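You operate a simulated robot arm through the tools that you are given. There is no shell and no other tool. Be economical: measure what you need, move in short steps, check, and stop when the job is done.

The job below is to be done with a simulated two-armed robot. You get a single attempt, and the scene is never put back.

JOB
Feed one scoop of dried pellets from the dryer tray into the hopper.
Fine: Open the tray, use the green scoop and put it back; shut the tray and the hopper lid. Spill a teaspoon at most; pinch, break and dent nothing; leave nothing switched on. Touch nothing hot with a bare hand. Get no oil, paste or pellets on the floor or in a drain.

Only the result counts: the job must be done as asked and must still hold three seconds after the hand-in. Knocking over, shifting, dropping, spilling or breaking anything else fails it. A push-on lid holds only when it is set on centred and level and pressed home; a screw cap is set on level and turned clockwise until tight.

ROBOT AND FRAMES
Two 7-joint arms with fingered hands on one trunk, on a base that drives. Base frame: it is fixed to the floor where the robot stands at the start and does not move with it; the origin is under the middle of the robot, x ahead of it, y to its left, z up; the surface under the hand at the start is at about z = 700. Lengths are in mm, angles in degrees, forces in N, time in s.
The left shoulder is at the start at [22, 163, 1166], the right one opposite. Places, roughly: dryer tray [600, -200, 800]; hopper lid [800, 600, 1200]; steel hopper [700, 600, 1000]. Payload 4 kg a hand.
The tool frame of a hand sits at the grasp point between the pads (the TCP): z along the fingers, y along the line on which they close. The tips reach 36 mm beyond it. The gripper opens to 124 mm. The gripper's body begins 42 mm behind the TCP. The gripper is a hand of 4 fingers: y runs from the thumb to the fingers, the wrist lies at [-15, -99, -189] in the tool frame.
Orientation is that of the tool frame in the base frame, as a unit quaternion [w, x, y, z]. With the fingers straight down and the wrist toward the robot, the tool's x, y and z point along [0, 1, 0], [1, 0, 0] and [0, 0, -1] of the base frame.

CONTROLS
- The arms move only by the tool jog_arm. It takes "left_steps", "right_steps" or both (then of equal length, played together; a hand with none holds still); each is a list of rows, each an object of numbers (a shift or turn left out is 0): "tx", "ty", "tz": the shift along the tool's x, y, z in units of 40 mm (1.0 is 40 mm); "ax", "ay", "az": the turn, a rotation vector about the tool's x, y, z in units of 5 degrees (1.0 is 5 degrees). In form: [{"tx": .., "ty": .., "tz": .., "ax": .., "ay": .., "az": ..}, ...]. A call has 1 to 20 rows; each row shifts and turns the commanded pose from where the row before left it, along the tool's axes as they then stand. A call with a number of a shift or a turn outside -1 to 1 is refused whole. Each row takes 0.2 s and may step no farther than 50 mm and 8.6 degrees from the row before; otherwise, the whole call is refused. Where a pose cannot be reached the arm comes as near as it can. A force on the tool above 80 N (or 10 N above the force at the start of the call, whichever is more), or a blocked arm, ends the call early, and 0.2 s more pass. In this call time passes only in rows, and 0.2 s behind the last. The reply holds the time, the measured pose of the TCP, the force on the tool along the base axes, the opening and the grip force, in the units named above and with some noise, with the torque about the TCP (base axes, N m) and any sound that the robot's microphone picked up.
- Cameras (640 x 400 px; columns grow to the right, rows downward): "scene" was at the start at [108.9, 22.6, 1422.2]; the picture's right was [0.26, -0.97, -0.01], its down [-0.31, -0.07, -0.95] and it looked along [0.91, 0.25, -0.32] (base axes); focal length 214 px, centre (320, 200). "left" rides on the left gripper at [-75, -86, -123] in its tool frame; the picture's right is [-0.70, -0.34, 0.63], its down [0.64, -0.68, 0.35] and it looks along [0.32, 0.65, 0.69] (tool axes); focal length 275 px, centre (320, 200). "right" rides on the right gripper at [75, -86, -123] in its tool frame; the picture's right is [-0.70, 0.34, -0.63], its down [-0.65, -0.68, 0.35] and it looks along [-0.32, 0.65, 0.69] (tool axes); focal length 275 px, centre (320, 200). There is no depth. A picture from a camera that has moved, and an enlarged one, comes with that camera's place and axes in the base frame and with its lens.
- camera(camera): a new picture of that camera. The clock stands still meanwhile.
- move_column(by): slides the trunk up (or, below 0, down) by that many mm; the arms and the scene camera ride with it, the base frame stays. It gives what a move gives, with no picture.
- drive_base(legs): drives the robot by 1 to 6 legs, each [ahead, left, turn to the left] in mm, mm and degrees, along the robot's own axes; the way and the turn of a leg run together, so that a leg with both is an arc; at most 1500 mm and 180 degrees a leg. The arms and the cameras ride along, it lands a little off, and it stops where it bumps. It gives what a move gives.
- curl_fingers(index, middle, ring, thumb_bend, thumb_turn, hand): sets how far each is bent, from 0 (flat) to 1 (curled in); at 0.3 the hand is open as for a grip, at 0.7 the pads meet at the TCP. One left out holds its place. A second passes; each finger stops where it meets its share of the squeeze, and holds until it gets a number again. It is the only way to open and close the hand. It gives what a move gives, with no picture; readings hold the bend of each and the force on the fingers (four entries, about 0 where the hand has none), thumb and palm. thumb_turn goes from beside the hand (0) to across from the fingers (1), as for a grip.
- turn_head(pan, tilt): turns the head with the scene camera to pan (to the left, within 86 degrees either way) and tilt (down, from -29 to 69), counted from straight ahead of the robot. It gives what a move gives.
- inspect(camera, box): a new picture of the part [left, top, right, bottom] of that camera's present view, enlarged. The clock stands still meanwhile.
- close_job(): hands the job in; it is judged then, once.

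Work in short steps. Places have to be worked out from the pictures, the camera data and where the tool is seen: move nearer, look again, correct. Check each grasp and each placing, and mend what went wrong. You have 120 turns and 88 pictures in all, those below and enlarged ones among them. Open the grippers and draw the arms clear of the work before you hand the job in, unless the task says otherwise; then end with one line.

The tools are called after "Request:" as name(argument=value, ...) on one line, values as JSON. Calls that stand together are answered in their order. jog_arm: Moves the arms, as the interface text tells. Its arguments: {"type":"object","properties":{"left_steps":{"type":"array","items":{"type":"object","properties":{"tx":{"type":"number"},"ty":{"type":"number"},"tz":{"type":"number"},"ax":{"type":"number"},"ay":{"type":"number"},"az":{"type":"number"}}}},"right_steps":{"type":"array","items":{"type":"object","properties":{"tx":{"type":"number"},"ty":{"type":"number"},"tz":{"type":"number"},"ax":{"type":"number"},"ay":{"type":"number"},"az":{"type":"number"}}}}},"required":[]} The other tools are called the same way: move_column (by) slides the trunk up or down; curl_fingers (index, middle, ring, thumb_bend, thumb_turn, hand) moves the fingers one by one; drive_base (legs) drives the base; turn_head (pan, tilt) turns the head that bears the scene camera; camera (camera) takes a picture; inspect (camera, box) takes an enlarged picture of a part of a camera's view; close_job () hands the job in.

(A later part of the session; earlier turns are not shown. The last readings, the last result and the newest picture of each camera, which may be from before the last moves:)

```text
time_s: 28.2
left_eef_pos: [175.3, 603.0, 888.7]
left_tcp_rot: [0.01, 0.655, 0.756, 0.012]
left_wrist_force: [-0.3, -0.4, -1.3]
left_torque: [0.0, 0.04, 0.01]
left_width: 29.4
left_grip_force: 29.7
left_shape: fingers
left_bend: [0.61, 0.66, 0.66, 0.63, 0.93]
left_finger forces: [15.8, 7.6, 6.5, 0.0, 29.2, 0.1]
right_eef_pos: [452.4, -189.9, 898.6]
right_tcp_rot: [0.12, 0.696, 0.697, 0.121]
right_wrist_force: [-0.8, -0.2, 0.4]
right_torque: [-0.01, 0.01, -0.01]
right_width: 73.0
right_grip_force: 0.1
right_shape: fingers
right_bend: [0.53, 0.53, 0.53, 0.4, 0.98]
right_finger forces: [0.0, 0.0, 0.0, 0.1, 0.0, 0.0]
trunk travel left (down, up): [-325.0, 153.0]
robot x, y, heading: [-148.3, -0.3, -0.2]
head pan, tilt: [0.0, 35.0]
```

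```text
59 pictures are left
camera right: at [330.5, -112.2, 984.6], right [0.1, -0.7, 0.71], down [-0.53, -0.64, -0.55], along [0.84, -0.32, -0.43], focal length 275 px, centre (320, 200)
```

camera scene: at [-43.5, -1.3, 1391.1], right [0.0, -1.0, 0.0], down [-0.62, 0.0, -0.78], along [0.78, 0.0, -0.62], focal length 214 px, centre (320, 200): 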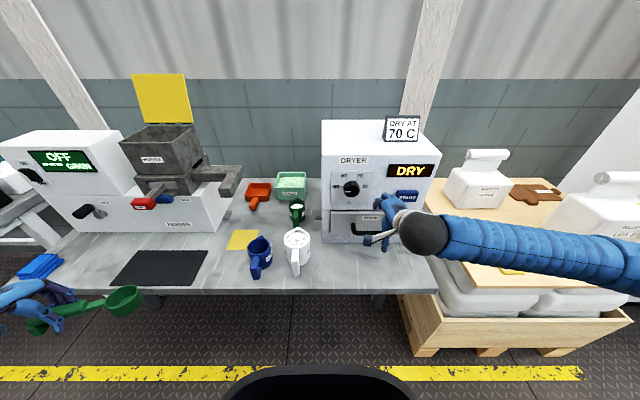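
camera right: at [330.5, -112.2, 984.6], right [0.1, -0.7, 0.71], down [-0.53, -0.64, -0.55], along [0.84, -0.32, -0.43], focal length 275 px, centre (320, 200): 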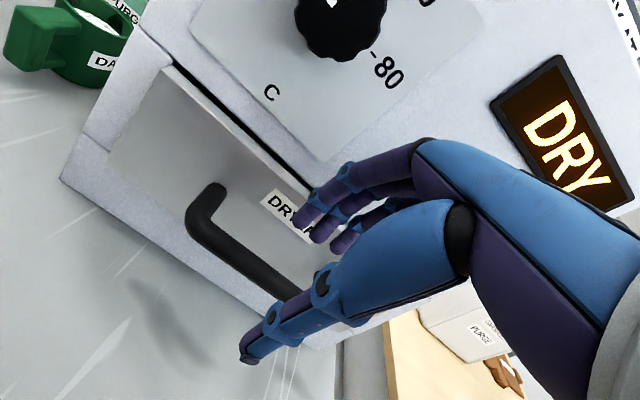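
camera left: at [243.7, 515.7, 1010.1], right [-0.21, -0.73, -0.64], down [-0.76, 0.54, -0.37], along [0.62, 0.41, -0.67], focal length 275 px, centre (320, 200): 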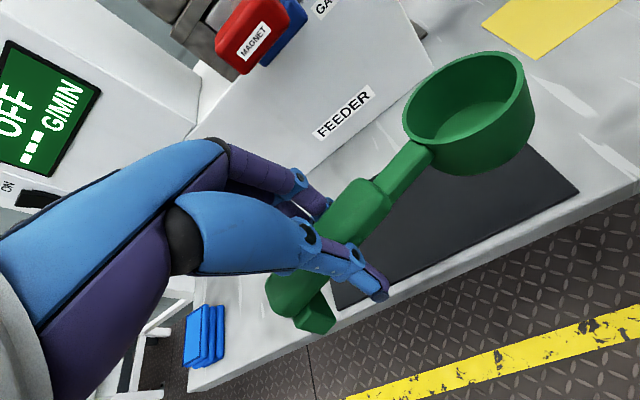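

I'm lined up with the bar, so I'll advance along the fingers partway and look before going behind it.

Request:
jog_arm(right_steps=[{"tz": 0.4, "ty": 0.2}, {"tz": 0.4}, {"tz": 0.4}])

Request:
camera(camera="right")

Request:
inspect(camera="scene", box=[310, 160, 450, 260])

```text
time_s: 29.0
left_eef_pos: [175.3, 603.7, 888.1]
left_tcp_rot: [0.011, 0.655, 0.756, 0.012]
left_wrist_force: [1.2, -0.4, -0.6]
left_torque: [0.0, 0.02, -0.02]
left_width: 29.1
left_grip_force: 29.6
left_shape: fingers
left_bend: [0.61, 0.66, 0.66, 0.63, 0.93]
left_finger forces: [15.9, 7.6, 6.7, 0.1, 29.2, 0.0]
right_eef_pos: [466.4, -198.8, 898.6]
right_tcp_rot: [0.131, 0.69, 0.7, 0.128]
right_wrist_force: [-0.5, -0.9, 0.1]
right_torque: [-0.01, 0.02, 0.02]
right_width: 72.7
right_grip_force: 0.1
right_shape: fingers
right_bend: [0.53, 0.53, 0.53, 0.4, 0.98]
right_finger forces: [0.0, 0.0, 0.1, 0.1, 0.1, 0.0]
right hand out of reach, approached as far as the arm can: row 1, 2, 3
trunk travel left (down, up): [-325.0, 153.0]
robot x, y, heading: [-147.4, 1.1, -0.1]
head pan, tilt: [0.0, 35.0]
```

```text
58 pictures are left
camera right: at [340.7, -123.4, 979.7], right [0.09, -0.69, 0.72], down [-0.5, -0.65, -0.56], along [0.86, -0.31, -0.41], focal length 275 px, centre (320, 200)
```

right: 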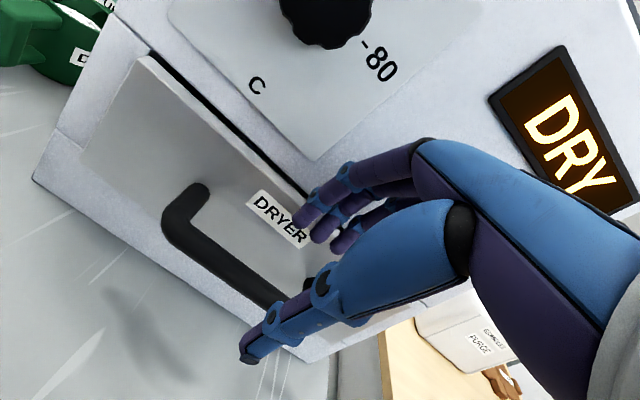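

```text
4.00 times, centred on (380, 210) of scene
camera zoom: at [-43.7, -1.4, 1391.1], right [0.0, -1.0, 0.0], down [-0.62, 0.0, -0.78], along [0.78, 0.0, -0.62], focal length 858 px, centre (80, 160)
```

zoom: 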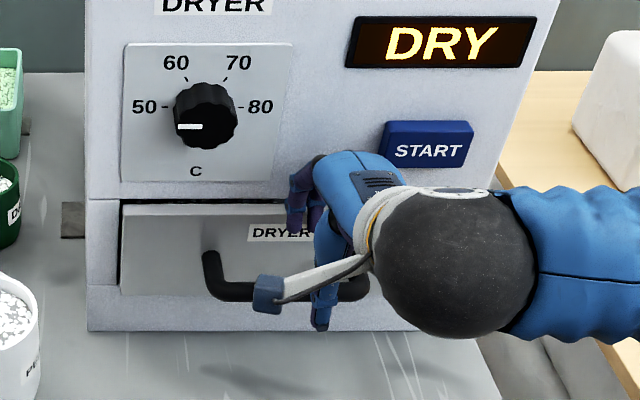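

The wrist is at its limit here, and a lower trunk will ease it. I'll back the right hand off and up, then lower the trunk 200 mm.

Request:
jog_arm(right_steps=[{"tz": -0.5, "ty": -0.5}, {"tz": -0.5, "ty": -0.8}, {"ax": 0.9, "ty": -0.8}, {"ax": 0.9, "tz": -0.8}, {"ax": 0.9, "tz": -0.8}, {"ax": 0.9, "tz": -0.8}, {"ax": 0.9, "tz": -0.8}, {"tz": -0.8}])

Request:
move_column(by=-200)

```text
time_s: 30.8
left_eef_pos: [175.6, 603.1, 887.9]
left_tcp_rot: [0.01, 0.654, 0.756, 0.012]
left_wrist_force: [-0.3, 0.4, -1.0]
left_torque: [0.01, 0.02, 0.0]
left_width: 29.2
left_grip_force: 29.3
left_shape: fingers
left_bend: [0.61, 0.66, 0.66, 0.63, 0.93]
left_finger forces: [15.8, 7.6, 6.4, 0.0, 29.1, 0.0]
right_eef_pos: [370.0, -196.1, 1059.3]
right_tcp_rot: [-0.005, 0.707, 0.707, -0.004]
right_wrist_force: [-0.7, -0.5, -0.4]
right_torque: [-0.04, 0.02, 0.01]
right_width: 72.7
right_grip_force: 0.1
right_shape: fingers
right_bend: [0.53, 0.53, 0.53, 0.4, 0.97]
right_finger forces: [0.1, 0.0, 0.1, 0.0, 0.1, 0.0]
right hand out of reach, approached as far as the arm can: row 3, 4
trunk travel left (down, up): [-325.0, 153.0]
robot x, y, heading: [-148.1, -1.0, -0.3]
head pan, tilt: [0.0, 35.0]
```

```text
time_s: 32.9
left_eef_pos: [175.4, 603.7, 690.3]
left_tcp_rot: [0.012, 0.655, 0.755, 0.013]
left_wrist_force: [-0.2, -0.6, -0.8]
left_torque: [0.01, 0.02, 0.03]
left_width: 29.3
left_grip_force: 29.8
left_shape: fingers
left_bend: [0.61, 0.66, 0.66, 0.63, 0.93]
left_finger forces: [15.9, 7.5, 6.5, 0.0, 29.2, 0.0]
right_eef_pos: [378.3, -196.4, 809.6]
right_tcp_rot: [-0.032, 0.707, 0.706, -0.033]
right_wrist_force: [0.4, 0.1, 0.2]
right_torque: [0.0, 0.02, -0.02]
right_width: 72.9
right_grip_force: 0.0
right_shape: fingers
right_bend: [0.53, 0.53, 0.53, 0.4, 0.97]
right_finger forces: [0.0, 0.0, 0.0, 0.0, 0.0, 0.0]
trunk travel left (down, up): [-125.0, 353.0]
robot x, y, heading: [-147.5, 0.4, 0.1]
head pan, tilt: [0.0, 35.0]
```

The trunk is down. I'll raise the right hand to about z 890 and try the tilt again.

Request:
jog_arm(right_steps=[{"tz": -1}, {"tz": -1}, {"ax": -1}, {"ax": -1}, {"ax": -1}, {"ax": -1}, {"ax": -1}, {"ax": -1}, {"ax": -1}, {"ax": -1}, {"ax": -1}])

```text
time_s: 35.3
left_eef_pos: [174.0, 603.1, 689.4]
left_tcp_rot: [0.009, 0.655, 0.756, 0.012]
left_wrist_force: [-0.3, 0.4, -0.9]
left_torque: [0.04, 0.02, -0.04]
left_width: 29.1
left_grip_force: 29.4
left_shape: fingers
left_bend: [0.61, 0.66, 0.66, 0.63, 0.93]
left_finger forces: [15.9, 7.5, 6.5, 0.0, 29.1, 0.0]
right_eef_pos: [490.5, -184.2, 918.3]
right_tcp_rot: [0.239, 0.666, 0.665, 0.239]
right_wrist_force: [-25.3, -6.0, -3.1]
right_torque: [0.09, -0.13, -0.6]
right_width: 66.8
right_grip_force: 12.4
right_shape: fingers
right_bend: [0.56, 0.6, 0.56, 0.4, 0.97]
right_finger forces: [4.8, 13.7, 7.4, 0.0, 0.0, 0.0]
right hand out of reach, approached as far as the arm can: row 4, 5, 6, 7, 8, 9, 10, 11
trunk travel left (down, up): [-125.0, 353.0]
robot x, y, heading: [-149.2, -0.7, 0.2]
head pan, tilt: [0.0, 35.0]
```

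Near the limit the solver drifted the hand forward against the dryer's front panel (25 N), at a 40° tilt. I'll back straight off and check it.

Request:
jog_arm(right_steps=[{"ty": -0.77, "tz": -0.64}, {"ty": -0.5, "tz": -0.4}])

Request:
camera(camera="right")

Request:
camera(camera="scene")

```text
time_s: 35.9
left_eef_pos: [176.5, 601.5, 689.9]
left_tcp_rot: [0.01, 0.655, 0.755, 0.012]
left_wrist_force: [0.2, -0.4, 0.2]
left_torque: [-0.03, 0.03, -0.01]
left_width: 29.0
left_grip_force: 29.9
left_shape: fingers
left_bend: [0.61, 0.66, 0.66, 0.63, 0.93]
left_finger forces: [15.9, 7.5, 6.4, 0.0, 29.1, 0.0]
right_eef_pos: [491.5, -180.1, 922.5]
right_tcp_rot: [0.24, 0.667, 0.664, 0.238]
right_wrist_force: [-20.9, -16.5, -9.7]
right_torque: [0.04, 0.22, -1.08]
right_width: 65.8
right_grip_force: 15.8
right_shape: fingers
right_bend: [0.57, 0.6, 0.57, 0.4, 0.97]
right_finger forces: [13.2, 13.0, 6.0, 0.0, 0.1, 0.0]
right hand out of reach, approached as far as the arm can: row 1, 2
trunk travel left (down, up): [-125.0, 353.0]
robot x, y, heading: [-151.3, -0.7, -0.1]
head pan, tilt: [0.0, 35.0]
```

```text
56 pictures are left
camera right: at [346.5, -102.8, 962.6], right [-0.15, -0.7, 0.7], down [-0.31, -0.64, -0.7], along [0.94, -0.32, -0.12], focal length 275 px, centre (320, 200)
```

right: 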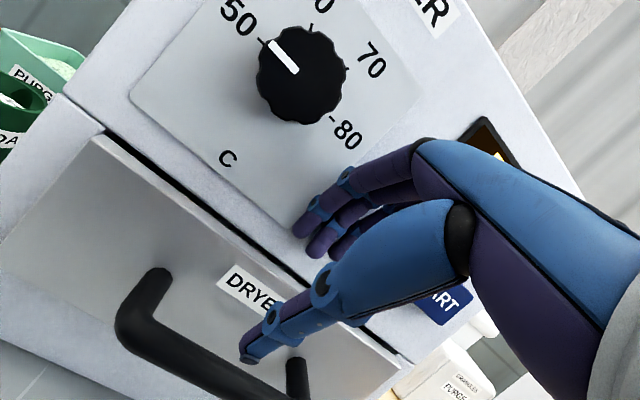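

```text
55 pictures are left
camera scene: at [53.7, -3.1, 1148.2], right [0.0, -1.0, 0.0], down [-0.79, 0.0, -0.62], along [0.62, 0.0, -0.79], focal length 214 px, centre (320, 200)
```

scene: 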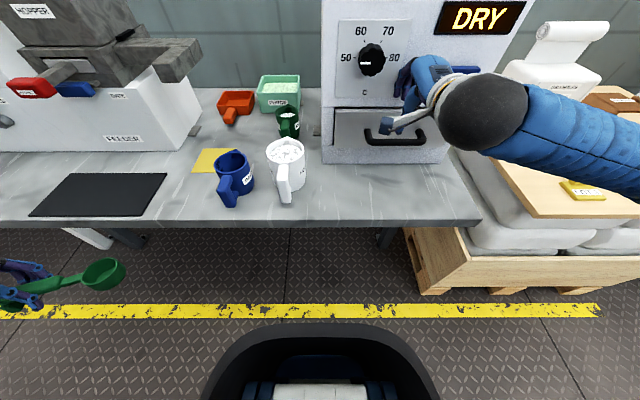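

The lower trunk also leans about 100 mm forward, so the arm is too folded. Driving the base back will pull the hand off the panel and restore reach.

Request:
drive_base(legs=[[-150, 0, 0]])

Request:
inspect(camera="scene", box=[200, 0, 560, 240])

```text
time_s: 37.3
left_eef_pos: [22.0, 604.5, 689.8]
left_tcp_rot: [0.01, 0.653, 0.757, 0.011]
left_wrist_force: [0.2, -0.5, 0.5]
left_torque: [0.01, -0.01, 0.03]
left_width: 29.1
left_grip_force: 29.4
left_shape: fingers
left_bend: [0.61, 0.66, 0.66, 0.63, 0.93]
left_finger forces: [15.9, 7.5, 6.5, 0.0, 29.1, 0.0]
right_eef_pos: [340.1, -174.2, 924.5]
right_tcp_rot: [0.24, 0.664, 0.666, 0.24]
right_wrist_force: [-0.6, 0.0, 0.5]
right_torque: [0.01, 0.0, -0.01]
right_width: 72.7
right_grip_force: 0.0
right_shape: fingers
right_bend: [0.53, 0.53, 0.53, 0.4, 0.98]
right_finger forces: [0.0, 0.0, 0.0, 0.0, 0.1, 0.0]
trunk travel left (down, up): [-125.0, 353.0]
robot x, y, heading: [-294.5, 1.7, -0.1]
head pan, tilt: [0.0, 35.0]
```

```text
1.67 times, centred on (380, 120) of scene
camera zoom: at [-97.9, -0.8, 1148.6], right [0.0, -1.0, 0.0], down [-0.79, 0.0, -0.62], along [0.62, 0.0, -0.79], focal length 358 px, centre (220, 333)
```

zoom: 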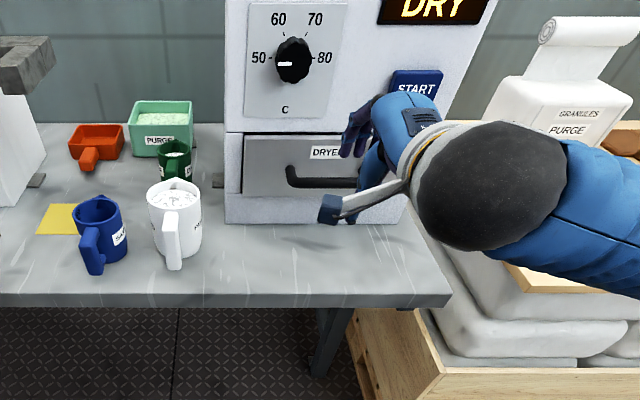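

The dial, display and dryer position are unchanged. I'll move the tilted right hand to 70 mm short of the bar.

Request:
jog_arm(right_steps=[{"tz": 0.86, "ty": 0.4, "tx": -0.12}, {"tz": 0.86, "ty": 0.4, "tx": -0.12}, {"tz": 0.86, "ty": 0.4, "tx": -0.12}])

Request:
camera(camera="right")

Request:
inspect(camera="scene", box=[300, 20, 460, 140])

```text
time_s: 38.3
left_eef_pos: [21.9, 602.3, 691.3]
left_tcp_rot: [0.012, 0.654, 0.756, 0.012]
left_wrist_force: [0.6, -0.7, -0.2]
left_torque: [0.07, 0.02, 0.01]
left_width: 29.0
left_grip_force: 29.6
left_shape: fingers
left_bend: [0.61, 0.66, 0.67, 0.63, 0.93]
left_finger forces: [15.9, 7.6, 6.3, 0.0, 29.1, 0.0]
right_eef_pos: [415.4, -176.4, 758.4]
right_tcp_rot: [0.165, 0.683, 0.684, 0.194]
right_wrist_force: [-6.3, -0.8, 48.2]
right_torque: [0.42, 1.55, 0.05]
right_width: 61.7
right_grip_force: 24.0
right_shape: fingers
right_bend: [0.53, 0.53, 0.53, 0.43, 0.97]
right_finger forces: [0.1, 0.0, 0.1, 0.1, 47.5, 0.1]
trunk travel left (down, up): [-125.0, 353.0]
robot x, y, heading: [-297.4, -1.1, -0.0]
head pan, tilt: [0.0, 35.0]
stopped in row 3 (right hand): the arm was blocked; the commanded pose is now the measured one
```

```text
53 pictures are left
camera right: at [280.7, -104.2, 825.4], right [-0.01, -0.72, 0.69], down [-0.42, -0.62, -0.66], along [0.91, -0.29, -0.29], focal length 275 px, centre (320, 200)
```

right: 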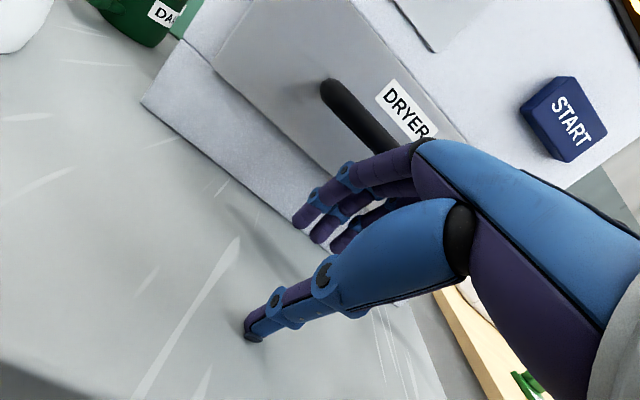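

```text
3.33 times, centred on (380, 80) of scene
camera zoom: at [-99.2, -2.0, 1149.8], right [0.0, -1.0, 0.0], down [-0.79, 0.0, -0.62], along [0.62, 0.0, -0.79], focal length 715 px, centre (120, 600)
```

zoom: 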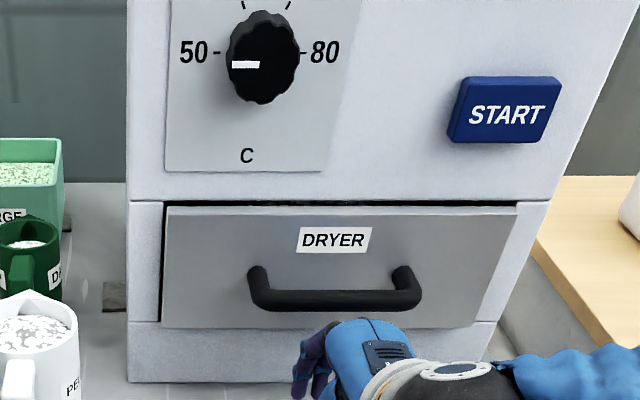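

The hand came out lower than commanded and the thumb tip is on the bench (47 N). I'll lift a little and see how the reading answers.

Request:
jog_arm(right_steps=[{"tz": -0.86, "ty": 0.5}, {"tz": -0.6, "ty": 0.35}])

```text
time_s: 38.9
left_eef_pos: [21.5, 604.4, 688.6]
left_tcp_rot: [0.01, 0.654, 0.757, 0.011]
left_wrist_force: [-0.1, -0.2, -0.9]
left_torque: [0.0, -0.01, 0.02]
left_width: 29.1
left_grip_force: 29.0
left_shape: fingers
left_bend: [0.61, 0.67, 0.67, 0.63, 0.93]
left_finger forces: [15.8, 7.6, 6.4, 0.0, 29.1, 0.0]
right_eef_pos: [416.8, -178.9, 815.3]
right_tcp_rot: [0.161, 0.685, 0.686, 0.187]
right_wrist_force: [-15.1, 0.9, -2.0]
right_torque: [0.03, -0.04, -0.18]
right_width: 72.3
right_grip_force: 7.7
right_shape: fingers
right_bend: [0.53, 0.58, 0.55, 0.4, 0.97]
right_finger forces: [0.1, 10.3, 5.1, 0.0, 0.0, 0.0]
trunk travel left (down, up): [-125.0, 353.0]
robot x, y, heading: [-300.0, 2.3, 0.2]
head pan, tilt: [0.0, 35.0]
```

The middle and ring fingers are touching something, probably the bar. I'll look.

Request:
camera(camera="right")

Request:
inspect(camera="scene", box=[300, 20, 460, 140])

```text
51 pictures are left
camera right: at [282.4, -106.1, 884.1], right [0.0, -0.72, 0.69], down [-0.43, -0.63, -0.65], along [0.9, -0.3, -0.31], focal length 275 px, centre (320, 200)
```

right: 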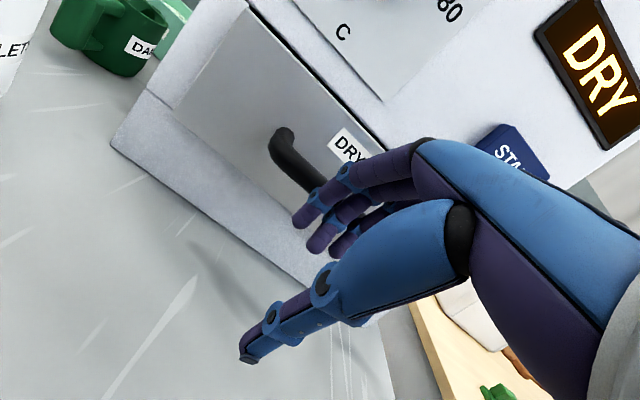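

```text
3.33 times, centred on (380, 80) of scene
camera zoom: at [-96.7, -1.0, 1148.1], right [0.0, -1.0, 0.0], down [-0.79, 0.0, -0.62], along [0.62, 0.0, -0.79], focal length 715 px, centre (120, 600)
```

zoom: 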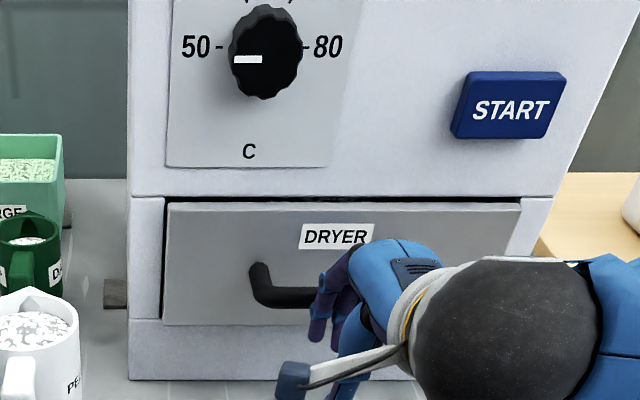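

The fingers' backs are against the front of the bar: bent, they bulge too much to go behind it. Open fingers pointing straight down will fit the gap, so I'll back off, rise, level the hand and open to 0.3.

Request:
jog_arm(right_steps=[{"ty": -0.87, "tz": -0.49}, {"tz": -0.86, "ty": 0.5}, {"tz": -0.86, "ty": 0.5}, {"tz": -0.86, "ty": 0.5}, {"ax": 0.95, "ay": -0.07}, {"ax": 0.95, "ay": -0.07}, {"ax": 0.95, "ay": -0.07}, {"ax": 0.95, "ay": -0.07}, {"ax": 0.95, "ay": -0.07}, {"ax": 0.95, "ay": -0.07}])

Request:
curl_fingers(hand="right", index=0.3, middle=0.3, ring=0.3, thumb_bend=0.3)

Request:
camera(camera="right")

```text
time_s: 41.1
left_eef_pos: [24.2, 603.3, 689.2]
left_tcp_rot: [0.011, 0.653, 0.757, 0.011]
left_wrist_force: [-0.2, -0.2, -0.1]
left_torque: [0.01, 0.03, -0.01]
left_width: 28.9
left_grip_force: 29.6
left_shape: fingers
left_bend: [0.61, 0.67, 0.67, 0.63, 0.93]
left_finger forces: [15.8, 7.4, 6.4, 0.0, 29.0, 0.1]
right_eef_pos: [380.5, -184.0, 936.7]
right_tcp_rot: [0.001, 0.707, 0.707, 0.001]
right_wrist_force: [0.3, 0.1, -0.5]
right_torque: [0.01, 0.02, -0.01]
right_width: 72.3
right_grip_force: 0.0
right_shape: fingers
right_bend: [0.53, 0.53, 0.53, 0.4, 0.97]
right_finger forces: [0.0, 0.1, 0.1, 0.0, 0.1, 0.0]
trunk travel left (down, up): [-125.0, 353.0]
robot x, y, heading: [-298.0, 1.0, 0.4]
head pan, tilt: [0.0, 35.0]
```

```text
time_s: 42.1
left_eef_pos: [23.0, 603.7, 688.2]
left_tcp_rot: [0.011, 0.654, 0.756, 0.011]
left_wrist_force: [0.3, 0.2, -0.9]
left_torque: [0.01, 0.02, 0.01]
left_width: 29.2
left_grip_force: 28.8
left_shape: fingers
left_bend: [0.61, 0.67, 0.67, 0.63, 0.93]
left_finger forces: [15.8, 7.5, 6.4, 0.0, 29.0, 0.1]
right_eef_pos: [381.2, -183.9, 936.2]
right_tcp_rot: [0.002, 0.707, 0.707, 0.002]
right_wrist_force: [0.5, -0.1, -1.2]
right_torque: [0.01, 0.01, 0.01]
right_width: 123.2
right_grip_force: 0.0
right_shape: fingers
right_bend: [0.3, 0.3, 0.3, 0.3, 0.97]
right_finger forces: [0.0, 0.0, 0.1, 0.0, 0.0, 0.0]
trunk travel left (down, up): [-125.0, 353.0]
robot x, y, heading: [-294.5, 0.1, 0.0]
head pan, tilt: [0.0, 35.0]
```

```text
49 pictures are left
camera right: at [294.6, -107.5, 1058.3], right [0.33, -0.7, 0.63], down [-0.68, -0.64, -0.35], along [0.65, -0.32, -0.69], focal length 275 px, centre (320, 200)
```

right: 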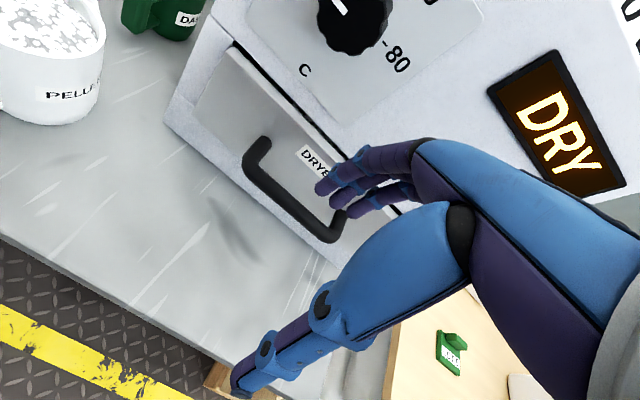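

Open fingertips sit about 73 mm ahead of the TCP. The gap behind the bar is x≈498–528, so the TCP should be at x≈440. I'll move over it and stop just above the bar to check.

Request:
jog_arm(right_steps=[{"ty": 0.75}, {"ty": 0.73}, {"tz": 0.7}, {"tz": 0.7}])

Request:
inspect(camera="right", box=[160, 80, 440, 260])

Request:
inspect(camera="scene", box=[300, 20, 460, 140])

```text
time_s: 43.1
left_eef_pos: [20.8, 602.3, 691.3]
left_tcp_rot: [0.013, 0.654, 0.756, 0.013]
left_wrist_force: [0.1, 0.1, -1.0]
left_torque: [0.01, 0.01, 0.01]
left_width: 28.9
left_grip_force: 29.3
left_shape: fingers
left_bend: [0.61, 0.67, 0.67, 0.63, 0.93]
left_finger forces: [15.7, 7.5, 6.5, 0.1, 29.0, 0.0]
right_eef_pos: [437.6, -181.3, 889.2]
right_tcp_rot: [0.005, 0.707, 0.707, 0.006]
right_wrist_force: [-16.6, -2.4, 36.1]
right_torque: [-0.34, -2.81, -0.27]
right_width: 122.8
right_grip_force: 18.9
right_shape: fingers
right_bend: [0.3, 0.3, 0.3, 0.3, 0.97]
right_finger forces: [0.1, 37.6, 0.1, 0.0, 0.0, 0.0]
trunk travel left (down, up): [-125.0, 353.0]
robot x, y, heading: [-300.9, 1.0, -0.0]
head pan, tilt: [0.0, 35.0]
```

```text
2.22 times, centred on (300, 170) of right
camera zoom: at [350.3, -105.4, 1010.9], right [0.33, -0.7, 0.64], down [-0.68, -0.64, -0.36], along [0.66, -0.31, -0.68], focal length 612 px, centre (364, 267)
```

zoom: 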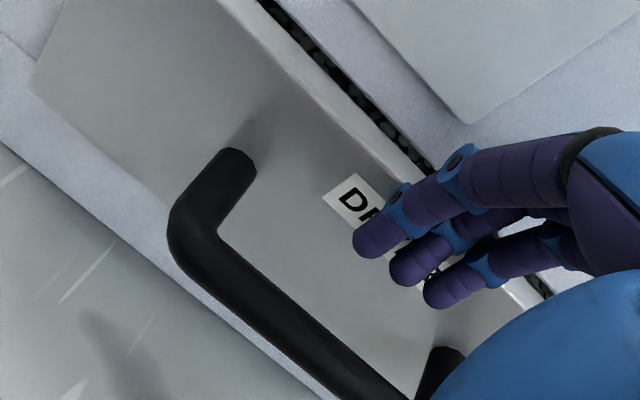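

```text
3.33 times, centred on (380, 80) of scene
camera zoom: at [-101.1, -0.5, 1150.5], right [0.0, -1.0, 0.0], down [-0.78, 0.0, -0.62], along [0.62, 0.0, -0.78], focal length 715 px, centre (120, 600)
```

zoom: 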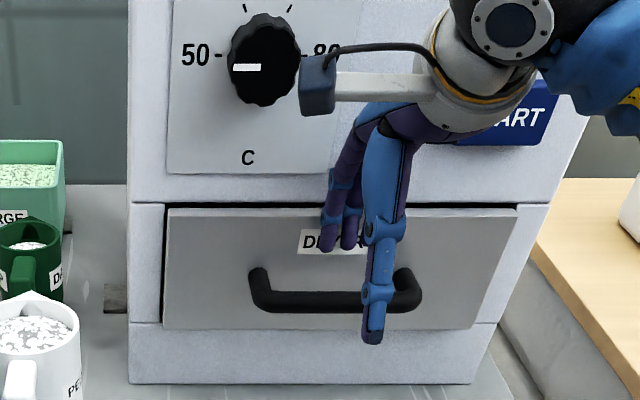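

The middle finger is rubbing the tray front's top lip, so the fingers are about 8–10 mm too far forward. I'll shift back 9 mm and continue down.

Request:
jog_arm(right_steps=[{"tz": -0.2, "ty": -0.25}, {"tz": 0.4}, {"tz": 0.4}])

Request:
inspect(camera="right", box=[160, 80, 440, 260])

```text
time_s: 43.9
left_eef_pos: [23.6, 604.0, 689.0]
left_tcp_rot: [0.011, 0.654, 0.757, 0.011]
left_wrist_force: [-1.1, 0.0, -1.0]
left_torque: [-0.02, 0.03, 0.01]
left_width: 29.3
left_grip_force: 29.5
left_shape: fingers
left_bend: [0.61, 0.67, 0.67, 0.63, 0.93]
left_finger forces: [15.8, 7.5, 6.3, 0.0, 28.9, 0.0]
right_eef_pos: [429.5, -186.1, 854.6]
right_tcp_rot: [0.0, 0.708, 0.706, 0.001]
right_wrist_force: [0.3, -0.1, -0.5]
right_torque: [0.02, 0.01, 0.01]
right_width: 123.1
right_grip_force: 0.2
right_shape: fingers
right_bend: [0.3, 0.3, 0.3, 0.3, 0.97]
right_finger forces: [0.1, 0.0, 0.1, 0.0, 0.0, 0.0]
trunk travel left (down, up): [-125.0, 353.0]
robot x, y, heading: [-298.8, 0.4, 0.0]
head pan, tilt: [0.0, 35.0]
```

```text
2.22 times, centred on (300, 170) of right
camera zoom: at [343.6, -109.0, 976.9], right [0.33, -0.7, 0.63], down [-0.68, -0.64, -0.35], along [0.65, -0.32, -0.69], focal length 612 px, centre (364, 267)
```

zoom: 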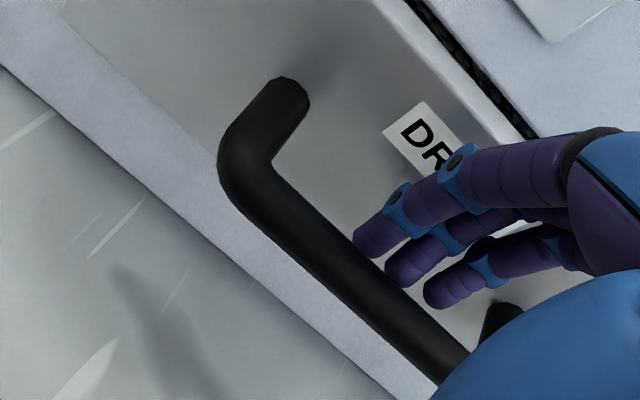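

No contact, and the fingertips are inside the loop behind the bar. I'll go 22 mm lower, then pull gently.

Request:
jog_arm(right_steps=[{"tz": 0.55}, {"ty": -0.4}, {"ty": -0.4}, {"ty": -0.4}])

Request:
inspect(camera="scene", box=[300, 20, 460, 140])

```text
time_s: 44.9
left_eef_pos: [23.2, 604.1, 689.1]
left_tcp_rot: [0.01, 0.655, 0.756, 0.011]
left_wrist_force: [-0.8, -0.4, -0.1]
left_torque: [0.0, 0.0, 0.02]
left_width: 29.0
left_grip_force: 29.1
left_shape: fingers
left_bend: [0.61, 0.67, 0.67, 0.63, 0.93]
left_finger forces: [15.8, 7.5, 6.4, 0.0, 28.9, 0.0]
right_eef_pos: [382.0, -183.1, 833.1]
right_tcp_rot: [0.001, 0.707, 0.707, 0.002]
right_wrist_force: [1.1, 0.2, 0.7]
right_torque: [0.0, -0.04, -0.05]
right_width: 124.4
right_grip_force: 0.2
right_shape: fingers
right_bend: [0.29, 0.3, 0.3, 0.3, 0.97]
right_finger forces: [0.7, 0.0, 0.0, 0.0, 0.1, 0.0]
trunk travel left (down, up): [-125.0, 353.0]
robot x, y, heading: [-302.0, 2.6, -0.3]
head pan, tilt: [0.0, 35.0]
```

```text
3.33 times, centred on (380, 80) of scene
camera zoom: at [-96.4, -1.1, 1148.3], right [0.0, -1.0, 0.0], down [-0.79, 0.0, -0.62], along [0.62, 0.0, -0.79], focal length 715 px, centre (120, 600)
```

zoom: 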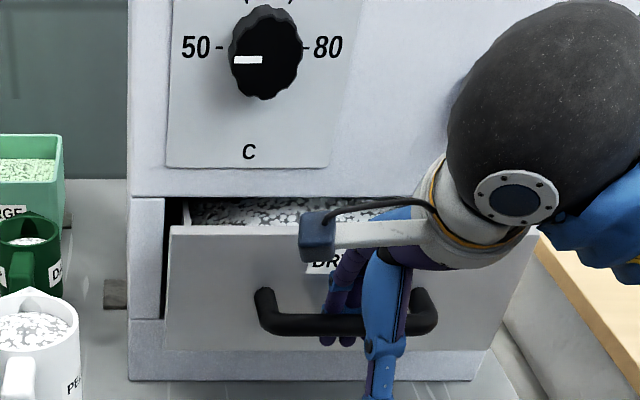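

The tray is sliding open easily and is full of white pellets. I'll pull about 100 mm more, gently.

Request:
jog_arm(right_steps=[{"ty": -0.35}, {"ty": -0.35}, {"ty": -0.35}, {"ty": -0.35}, {"ty": -0.35}, {"ty": -0.35}, {"ty": -0.35}, {"ty": -0.2}])

Request:
camera(camera="scene")

```text
time_s: 46.7
left_eef_pos: [24.2, 603.5, 686.2]
left_tcp_rot: [0.01, 0.654, 0.756, 0.01]
left_wrist_force: [0.9, -0.2, -1.0]
left_torque: [0.05, -0.01, 0.0]
left_width: 29.3
left_grip_force: 29.6
left_shape: fingers
left_bend: [0.61, 0.67, 0.67, 0.63, 0.93]
left_finger forces: [15.8, 7.5, 6.5, 0.0, 29.0, 0.0]
right_eef_pos: [276.0, -183.5, 835.4]
right_tcp_rot: [0.002, 0.707, 0.707, 0.001]
right_wrist_force: [1.4, 0.1, -0.4]
right_torque: [-0.04, 0.01, -0.08]
right_width: 124.9
right_grip_force: 0.1
right_shape: fingers
right_bend: [0.29, 0.3, 0.3, 0.3, 0.97]
right_finger forces: [1.1, 0.1, 0.0, 0.0, 0.0, 0.0]
trunk travel left (down, up): [-125.0, 353.0]
robot x, y, heading: [-299.3, 2.4, 0.1]
head pan, tilt: [0.0, 35.0]
```

```text
44 pictures are left
camera scene: at [-96.3, -1.1, 1148.2], right [0.0, -1.0, 0.0], down [-0.79, 0.0, -0.62], along [0.62, 0.0, -0.79], focal length 214 px, centre (320, 200)
```

scene: 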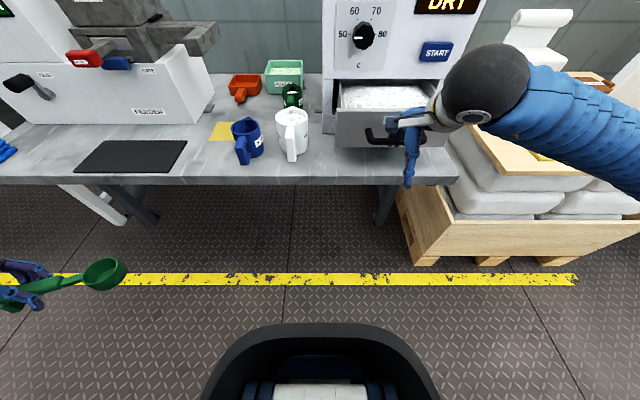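

The tray is about 150 mm open, with its front now near x≈375. I'll unhook the right hand and raise it clear, raising the left hand with the scoop at the same time.

Request:
jog_arm(right_steps=[{"ty": 0.22}, {"tz": -0.6}, {"tz": -0.6}, {"tz": -1}, {"tz": -1}, {"tz": -1, "tx": -0.3}, {"tz": -1, "tx": -0.3}, {"tz": -1, "tx": -0.3}], left_steps=[{"tz": -1}, {"tz": -1}, {"tz": -1}, {"tz": -1}, {"tz": -1}, {"tz": -1}, {"tz": -1}, {"tz": -1}])

Request:
drive_base(legs=[[0, -250, 0]])

Request:
camera(camera="scene")

Request:
camera(camera="left")

```text
time_s: 48.5
left_eef_pos: [10.8, 601.1, 1009.1]
left_tcp_rot: [0.011, 0.654, 0.756, 0.01]
left_wrist_force: [0.2, 0.2, -0.3]
left_torque: [0.01, 0.02, 0.04]
left_width: 28.7
left_grip_force: 28.7
left_shape: fingers
left_bend: [0.61, 0.67, 0.67, 0.63, 0.93]
left_finger forces: [15.8, 7.2, 6.1, 0.0, 28.5, 0.1]
right_eef_pos: [287.2, -218.2, 1084.0]
right_tcp_rot: [0.002, 0.707, 0.707, 0.002]
right_wrist_force: [0.2, 0.1, 0.2]
right_torque: [0.02, -0.01, 0.0]
right_width: 123.4
right_grip_force: 0.1
right_shape: fingers
right_bend: [0.3, 0.3, 0.3, 0.3, 0.97]
right_finger forces: [0.1, 0.0, 0.0, 0.1, 0.0, 0.1]
trunk travel left (down, up): [-125.0, 353.0]
robot x, y, heading: [-300.6, 1.8, -0.2]
head pan, tilt: [0.0, 35.0]
```

```text
time_s: 50.3
left_eef_pos: [11.4, 347.1, 1010.1]
left_tcp_rot: [0.009, 0.654, 0.756, 0.013]
left_wrist_force: [-0.3, 0.1, -0.1]
left_torque: [0.05, 0.0, 0.0]
left_width: 28.9
left_grip_force: 28.4
left_shape: fingers
left_bend: [0.61, 0.67, 0.67, 0.63, 0.93]
left_finger forces: [15.6, 7.1, 6.0, 0.0, 28.5, 0.1]
right_eef_pos: [288.5, -473.0, 1083.3]
right_tcp_rot: [0.001, 0.707, 0.707, 0.002]
right_wrist_force: [0.2, -1.8, -0.1]
right_torque: [0.03, -0.01, 0.01]
right_width: 123.2
right_grip_force: 0.0
right_shape: fingers
right_bend: [0.3, 0.3, 0.3, 0.3, 0.97]
right_finger forces: [0.0, 0.1, 0.0, 0.0, 0.1, 0.0]
trunk travel left (down, up): [-125.0, 353.0]
robot x, y, heading: [-299.4, -250.0, 0.1]
head pan, tilt: [0.0, 35.0]
```

```text
43 pictures are left
camera scene: at [-95.9, -256.4, 1148.2], right [0.0, -1.0, 0.0], down [-0.79, 0.0, -0.62], along [0.62, 0.0, -0.79], focal length 214 px, centre (320, 200)
```

scene: 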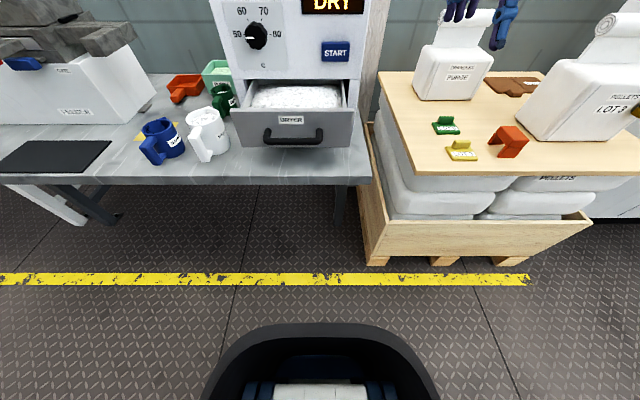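

```text
42 pictures are left
camera left: at [-66.9, 259.3, 1129.1], right [-0.21, -0.73, -0.64], down [-0.76, 0.54, -0.37], along [0.62, 0.41, -0.67], focal length 275 px, centre (320, 200)
```

left: 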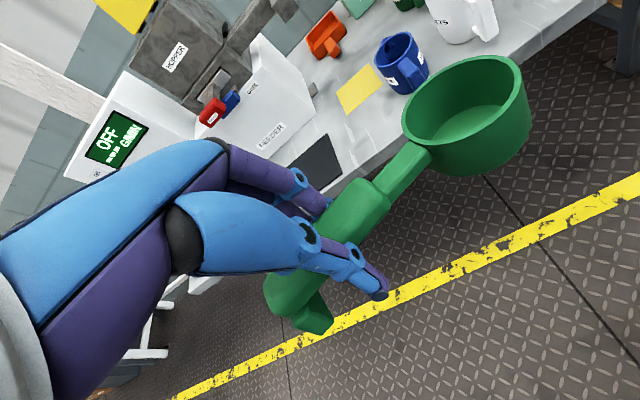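

I'll enlarge the open tray to measure it.

Request:
inspect(camera="scene", box=[200, 50, 380, 170])

```text
3.33 times, centred on (290, 110) of scene
camera zoom: at [-95.9, -256.4, 1148.2], right [0.0, -1.0, 0.0], down [-0.79, 0.0, -0.62], along [0.62, 0.0, -0.79], focal length 715 px, centre (420, 500)
```

zoom: 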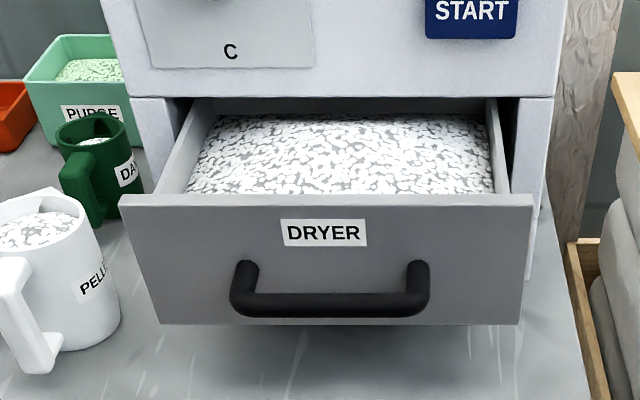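

The tray interior is about x 395–540, y −60 to −320, with pellets at z≈863 and the rim at z≈879. I'll bring the level, empty scoop over the tray at about (411, −63, 1040).

Request:
jog_arm(left_steps=[{"tz": -0.3, "tx": -0.95, "ty": 0.7}, {"tz": -0.3, "tx": -0.95, "ty": 0.7}, {"tx": -0.97, "ty": 0.7}, {"tx": -0.97, "ty": 0.7}, {"tx": -0.97, "ty": 0.7}, {"tx": -0.97, "ty": 0.7}, {"tx": -0.97, "ty": 0.7}, {"tx": -0.97, "ty": 0.7}, {"tx": -0.97, "ty": 0.7}, {"tx": -0.97, "ty": 0.7}, {"tx": -0.97, "ty": 0.7}, {"tx": -0.97, "ty": 0.7}])

Request:
camera(camera="left")

Request:
inspect(camera="scene", box=[120, 0, 420, 200])

```text
time_s: 52.9
left_eef_pos: [407.2, -61.3, 1040.9]
left_tcp_rot: [0.01, 0.653, 0.757, 0.01]
left_wrist_force: [0.7, 0.5, -1.1]
left_torque: [0.01, 0.02, 0.01]
left_width: 28.3
left_grip_force: 27.7
left_shape: fingers
left_bend: [0.61, 0.67, 0.67, 0.64, 0.93]
left_finger forces: [15.6, 6.9, 5.8, 0.0, 28.1, 0.1]
right_eef_pos: [290.4, -471.4, 1080.2]
right_tcp_rot: [0.001, 0.706, 0.708, 0.0]
right_wrist_force: [0.3, -0.2, -0.3]
right_torque: [-0.02, 0.04, -0.01]
right_width: 123.4
right_grip_force: 0.0
right_shape: fingers
right_bend: [0.3, 0.3, 0.3, 0.3, 0.97]
right_finger forces: [0.0, 0.1, 0.1, 0.1, 0.1, 0.2]
trunk travel left (down, up): [-125.0, 353.0]
robot x, y, heading: [-294.0, -255.0, 0.2]
head pan, tilt: [0.0, 35.0]
```

```text
40 pictures are left
camera left: at [329.6, -149.0, 1161.3], right [-0.21, -0.74, -0.64], down [-0.76, 0.54, -0.37], along [0.62, 0.41, -0.67], focal length 275 px, centre (320, 200)
```

left: 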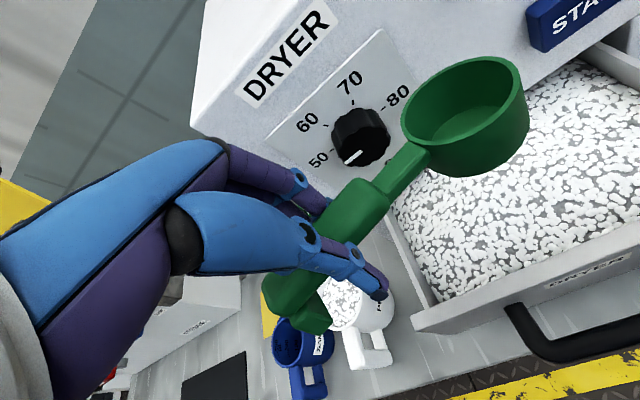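

```text
2.00 times, centred on (270, 100) of scene
camera zoom: at [-93.9, -254.8, 1147.3], right [0.0, -1.0, 0.0], down [-0.79, 0.0, -0.61], along [0.61, 0.0, -0.79], focal length 429 px, centre (420, 400)
```

zoom: 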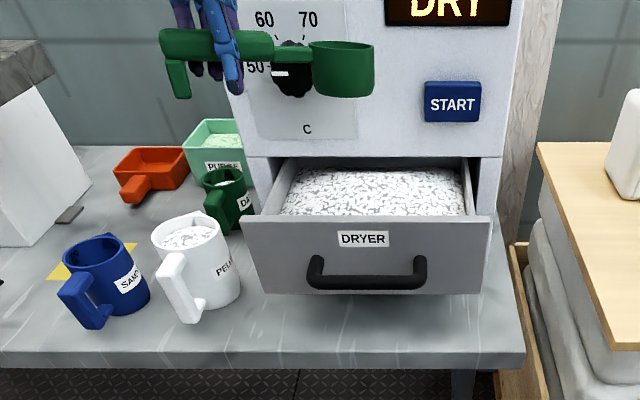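

The bowl sits at about (452, −178, 1026) as predicted. I'll pitch the bowl end down 35° in place.

Request:
jog_arm(left_steps=[{"ax": 0.216, "ay": 0.976}, {"ax": 0.216, "ay": 0.976}, {"ax": 0.216, "ay": 0.976}, {"ax": 0.216, "ay": 0.976}, {"ax": 0.216, "ay": 0.976}, {"ax": 0.216, "ay": 0.976}, {"ax": 0.216, "ay": 0.976}])

Request:
inspect(camera="scene", box=[120, 0, 420, 200])

```text
time_s: 54.5
left_eef_pos: [410.2, -63.2, 1042.3]
left_tcp_rot: [-0.256, 0.621, 0.725, 0.153]
left_wrist_force: [0.4, -0.5, -0.2]
left_torque: [0.01, 0.04, -0.01]
left_width: 28.4
left_grip_force: 27.9
left_shape: fingers
left_bend: [0.61, 0.67, 0.67, 0.64, 0.93]
left_finger forces: [15.4, 6.7, 5.9, 0.0, 27.8, 0.1]
right_eef_pos: [289.9, -471.1, 1081.4]
right_tcp_rot: [0.002, 0.707, 0.707, 0.001]
right_wrist_force: [0.7, -0.3, 0.0]
right_torque: [0.0, 0.01, 0.03]
right_width: 123.0
right_grip_force: 0.0
right_shape: fingers
right_bend: [0.3, 0.3, 0.3, 0.3, 0.97]
right_finger forces: [0.0, 0.0, 0.1, 0.0, 0.1, 0.1]
trunk travel left (down, up): [-125.0, 353.0]
robot x, y, heading: [-297.6, -251.0, 0.4]
head pan, tilt: [0.0, 35.0]
```

```text
2.00 times, centred on (270, 100) of scene
camera zoom: at [-94.8, -255.1, 1147.7], right [0.0, -1.0, 0.0], down [-0.79, 0.0, -0.62], along [0.62, 0.0, -0.79], focal length 429 px, centre (420, 400)
```

zoom: 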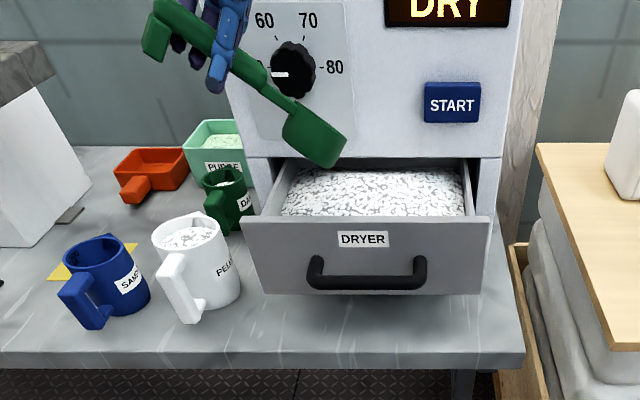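

The pitch is good and the tray is just below. I'll lower vertically so the bowl digs in.

Request:
jog_arm(left_steps=[{"tx": -0.49, "ty": 0.109, "tz": 0.717}, {"tx": -0.49, "ty": 0.109, "tz": 0.717}, {"tx": -0.3, "ty": 0.07, "tz": 0.44}, {"tx": -0.2, "ty": 0.045, "tz": 0.29}])

Request:
inspect(camera="scene", box=[180, 20, 420, 180])

```text
time_s: 55.5
left_eef_pos: [416.0, -64.0, 937.5]
left_tcp_rot: [-0.254, 0.62, 0.726, 0.153]
left_wrist_force: [0.3, 0.6, -1.3]
left_torque: [-0.01, 0.0, 0.01]
left_width: 28.4
left_grip_force: 27.6
left_shape: fingers
left_bend: [0.61, 0.67, 0.67, 0.64, 0.93]
left_finger forces: [15.5, 6.7, 5.8, 0.1, 27.7, 0.0]
right_eef_pos: [287.3, -473.5, 1082.4]
right_tcp_rot: [0.002, 0.707, 0.707, 0.002]
right_wrist_force: [0.9, -0.9, -0.4]
right_torque: [0.0, 0.02, -0.02]
right_width: 123.7
right_grip_force: 0.1
right_shape: fingers
right_bend: [0.3, 0.3, 0.3, 0.3, 0.97]
right_finger forces: [0.0, 0.0, 0.0, 0.0, 0.1, 0.0]
trunk travel left (down, up): [-125.0, 353.0]
robot x, y, heading: [-295.5, -255.1, -0.0]
head pan, tilt: [0.0, 35.0]
```

```text
2.50 times, centred on (300, 100) of scene
camera zoom: at [-95.6, -255.2, 1148.1], right [0.0, -1.0, 0.0], down [-0.79, 0.0, -0.62], along [0.62, 0.0, -0.79], focal length 536 px, centre (370, 450)
```

zoom: 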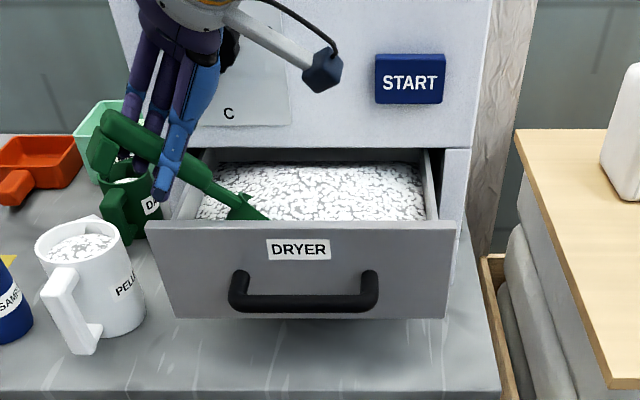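

The bowl is buried. I'll push forward about 35 mm, then level it while lowering slightly, and lift.

Request:
jog_arm(left_steps=[{"tx": -0.35, "ty": 0.077, "tz": -0.25}, {"tx": -0.35, "ty": 0.077, "tz": -0.25}, {"ax": -0.216, "ay": -0.976, "tx": -0.07, "ty": 0.016, "tz": 0.143}, {"ax": -0.216, "ay": -0.976, "tx": -0.07, "ty": 0.016, "tz": 0.143}, {"ax": -0.216, "ay": -0.976, "tx": -0.07, "ty": 0.016, "tz": 0.143}, {"ax": -0.216, "ay": -0.976, "tx": 0.05, "tz": -0.2}, {"ax": -0.216, "ay": -0.976, "tx": 0.05, "tz": -0.2}, {"ax": -0.216, "ay": -0.976, "tx": 0.03, "tz": -0.3}, {"ax": -0.216, "ay": -0.976, "tz": -0.3}, {"tz": -0.4}])

Request:
camera(camera="left")

Request:
inspect(camera="scene", box=[180, 20, 420, 180])

```text
time_s: 57.7
left_eef_pos: [426.0, -99.5, 976.3]
left_tcp_rot: [0.011, 0.654, 0.756, 0.01]
left_wrist_force: [0.1, -0.2, -0.9]
left_torque: [0.04, -0.02, -0.02]
left_width: 28.4
left_grip_force: 28.0
left_shape: fingers
left_bend: [0.61, 0.67, 0.67, 0.64, 0.93]
left_finger forces: [15.6, 6.6, 5.4, 0.0, 27.6, 0.1]
right_eef_pos: [287.6, -473.1, 1082.9]
right_tcp_rot: [0.001, 0.707, 0.707, 0.002]
right_wrist_force: [-0.3, -1.0, 0.0]
right_torque: [0.03, -0.03, -0.02]
right_width: 123.4
right_grip_force: 0.0
right_shape: fingers
right_bend: [0.3, 0.3, 0.3, 0.3, 0.97]
right_finger forces: [0.0, 0.0, 0.0, 0.0, 0.1, 0.0]
trunk travel left (down, up): [-125.0, 353.0]
robot x, y, heading: [-298.4, -253.9, -0.0]
head pan, tilt: [0.0, 35.0]
```

```text
36 pictures are left
camera left: at [346.9, -185.9, 1096.0], right [-0.21, -0.74, -0.64], down [-0.76, 0.54, -0.37], along [0.62, 0.41, -0.67], focal length 275 px, centre (320, 200)
```

left: 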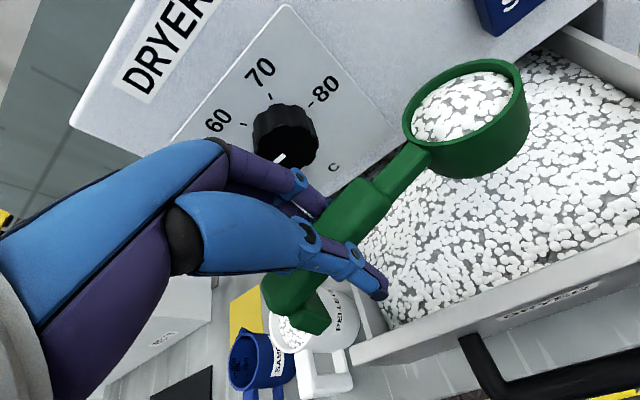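

```text
2.50 times, centred on (300, 100) of scene
camera zoom: at [-96.3, -255.9, 1148.4], right [0.0, -1.0, 0.0], down [-0.79, 0.0, -0.62], along [0.62, 0.0, -0.79], focal length 536 px, centre (370, 450)
```

zoom: 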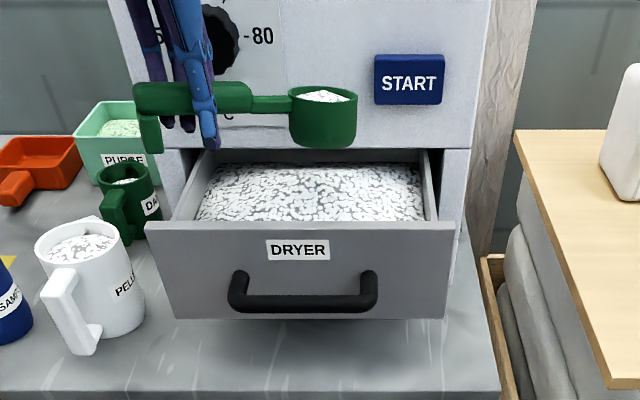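

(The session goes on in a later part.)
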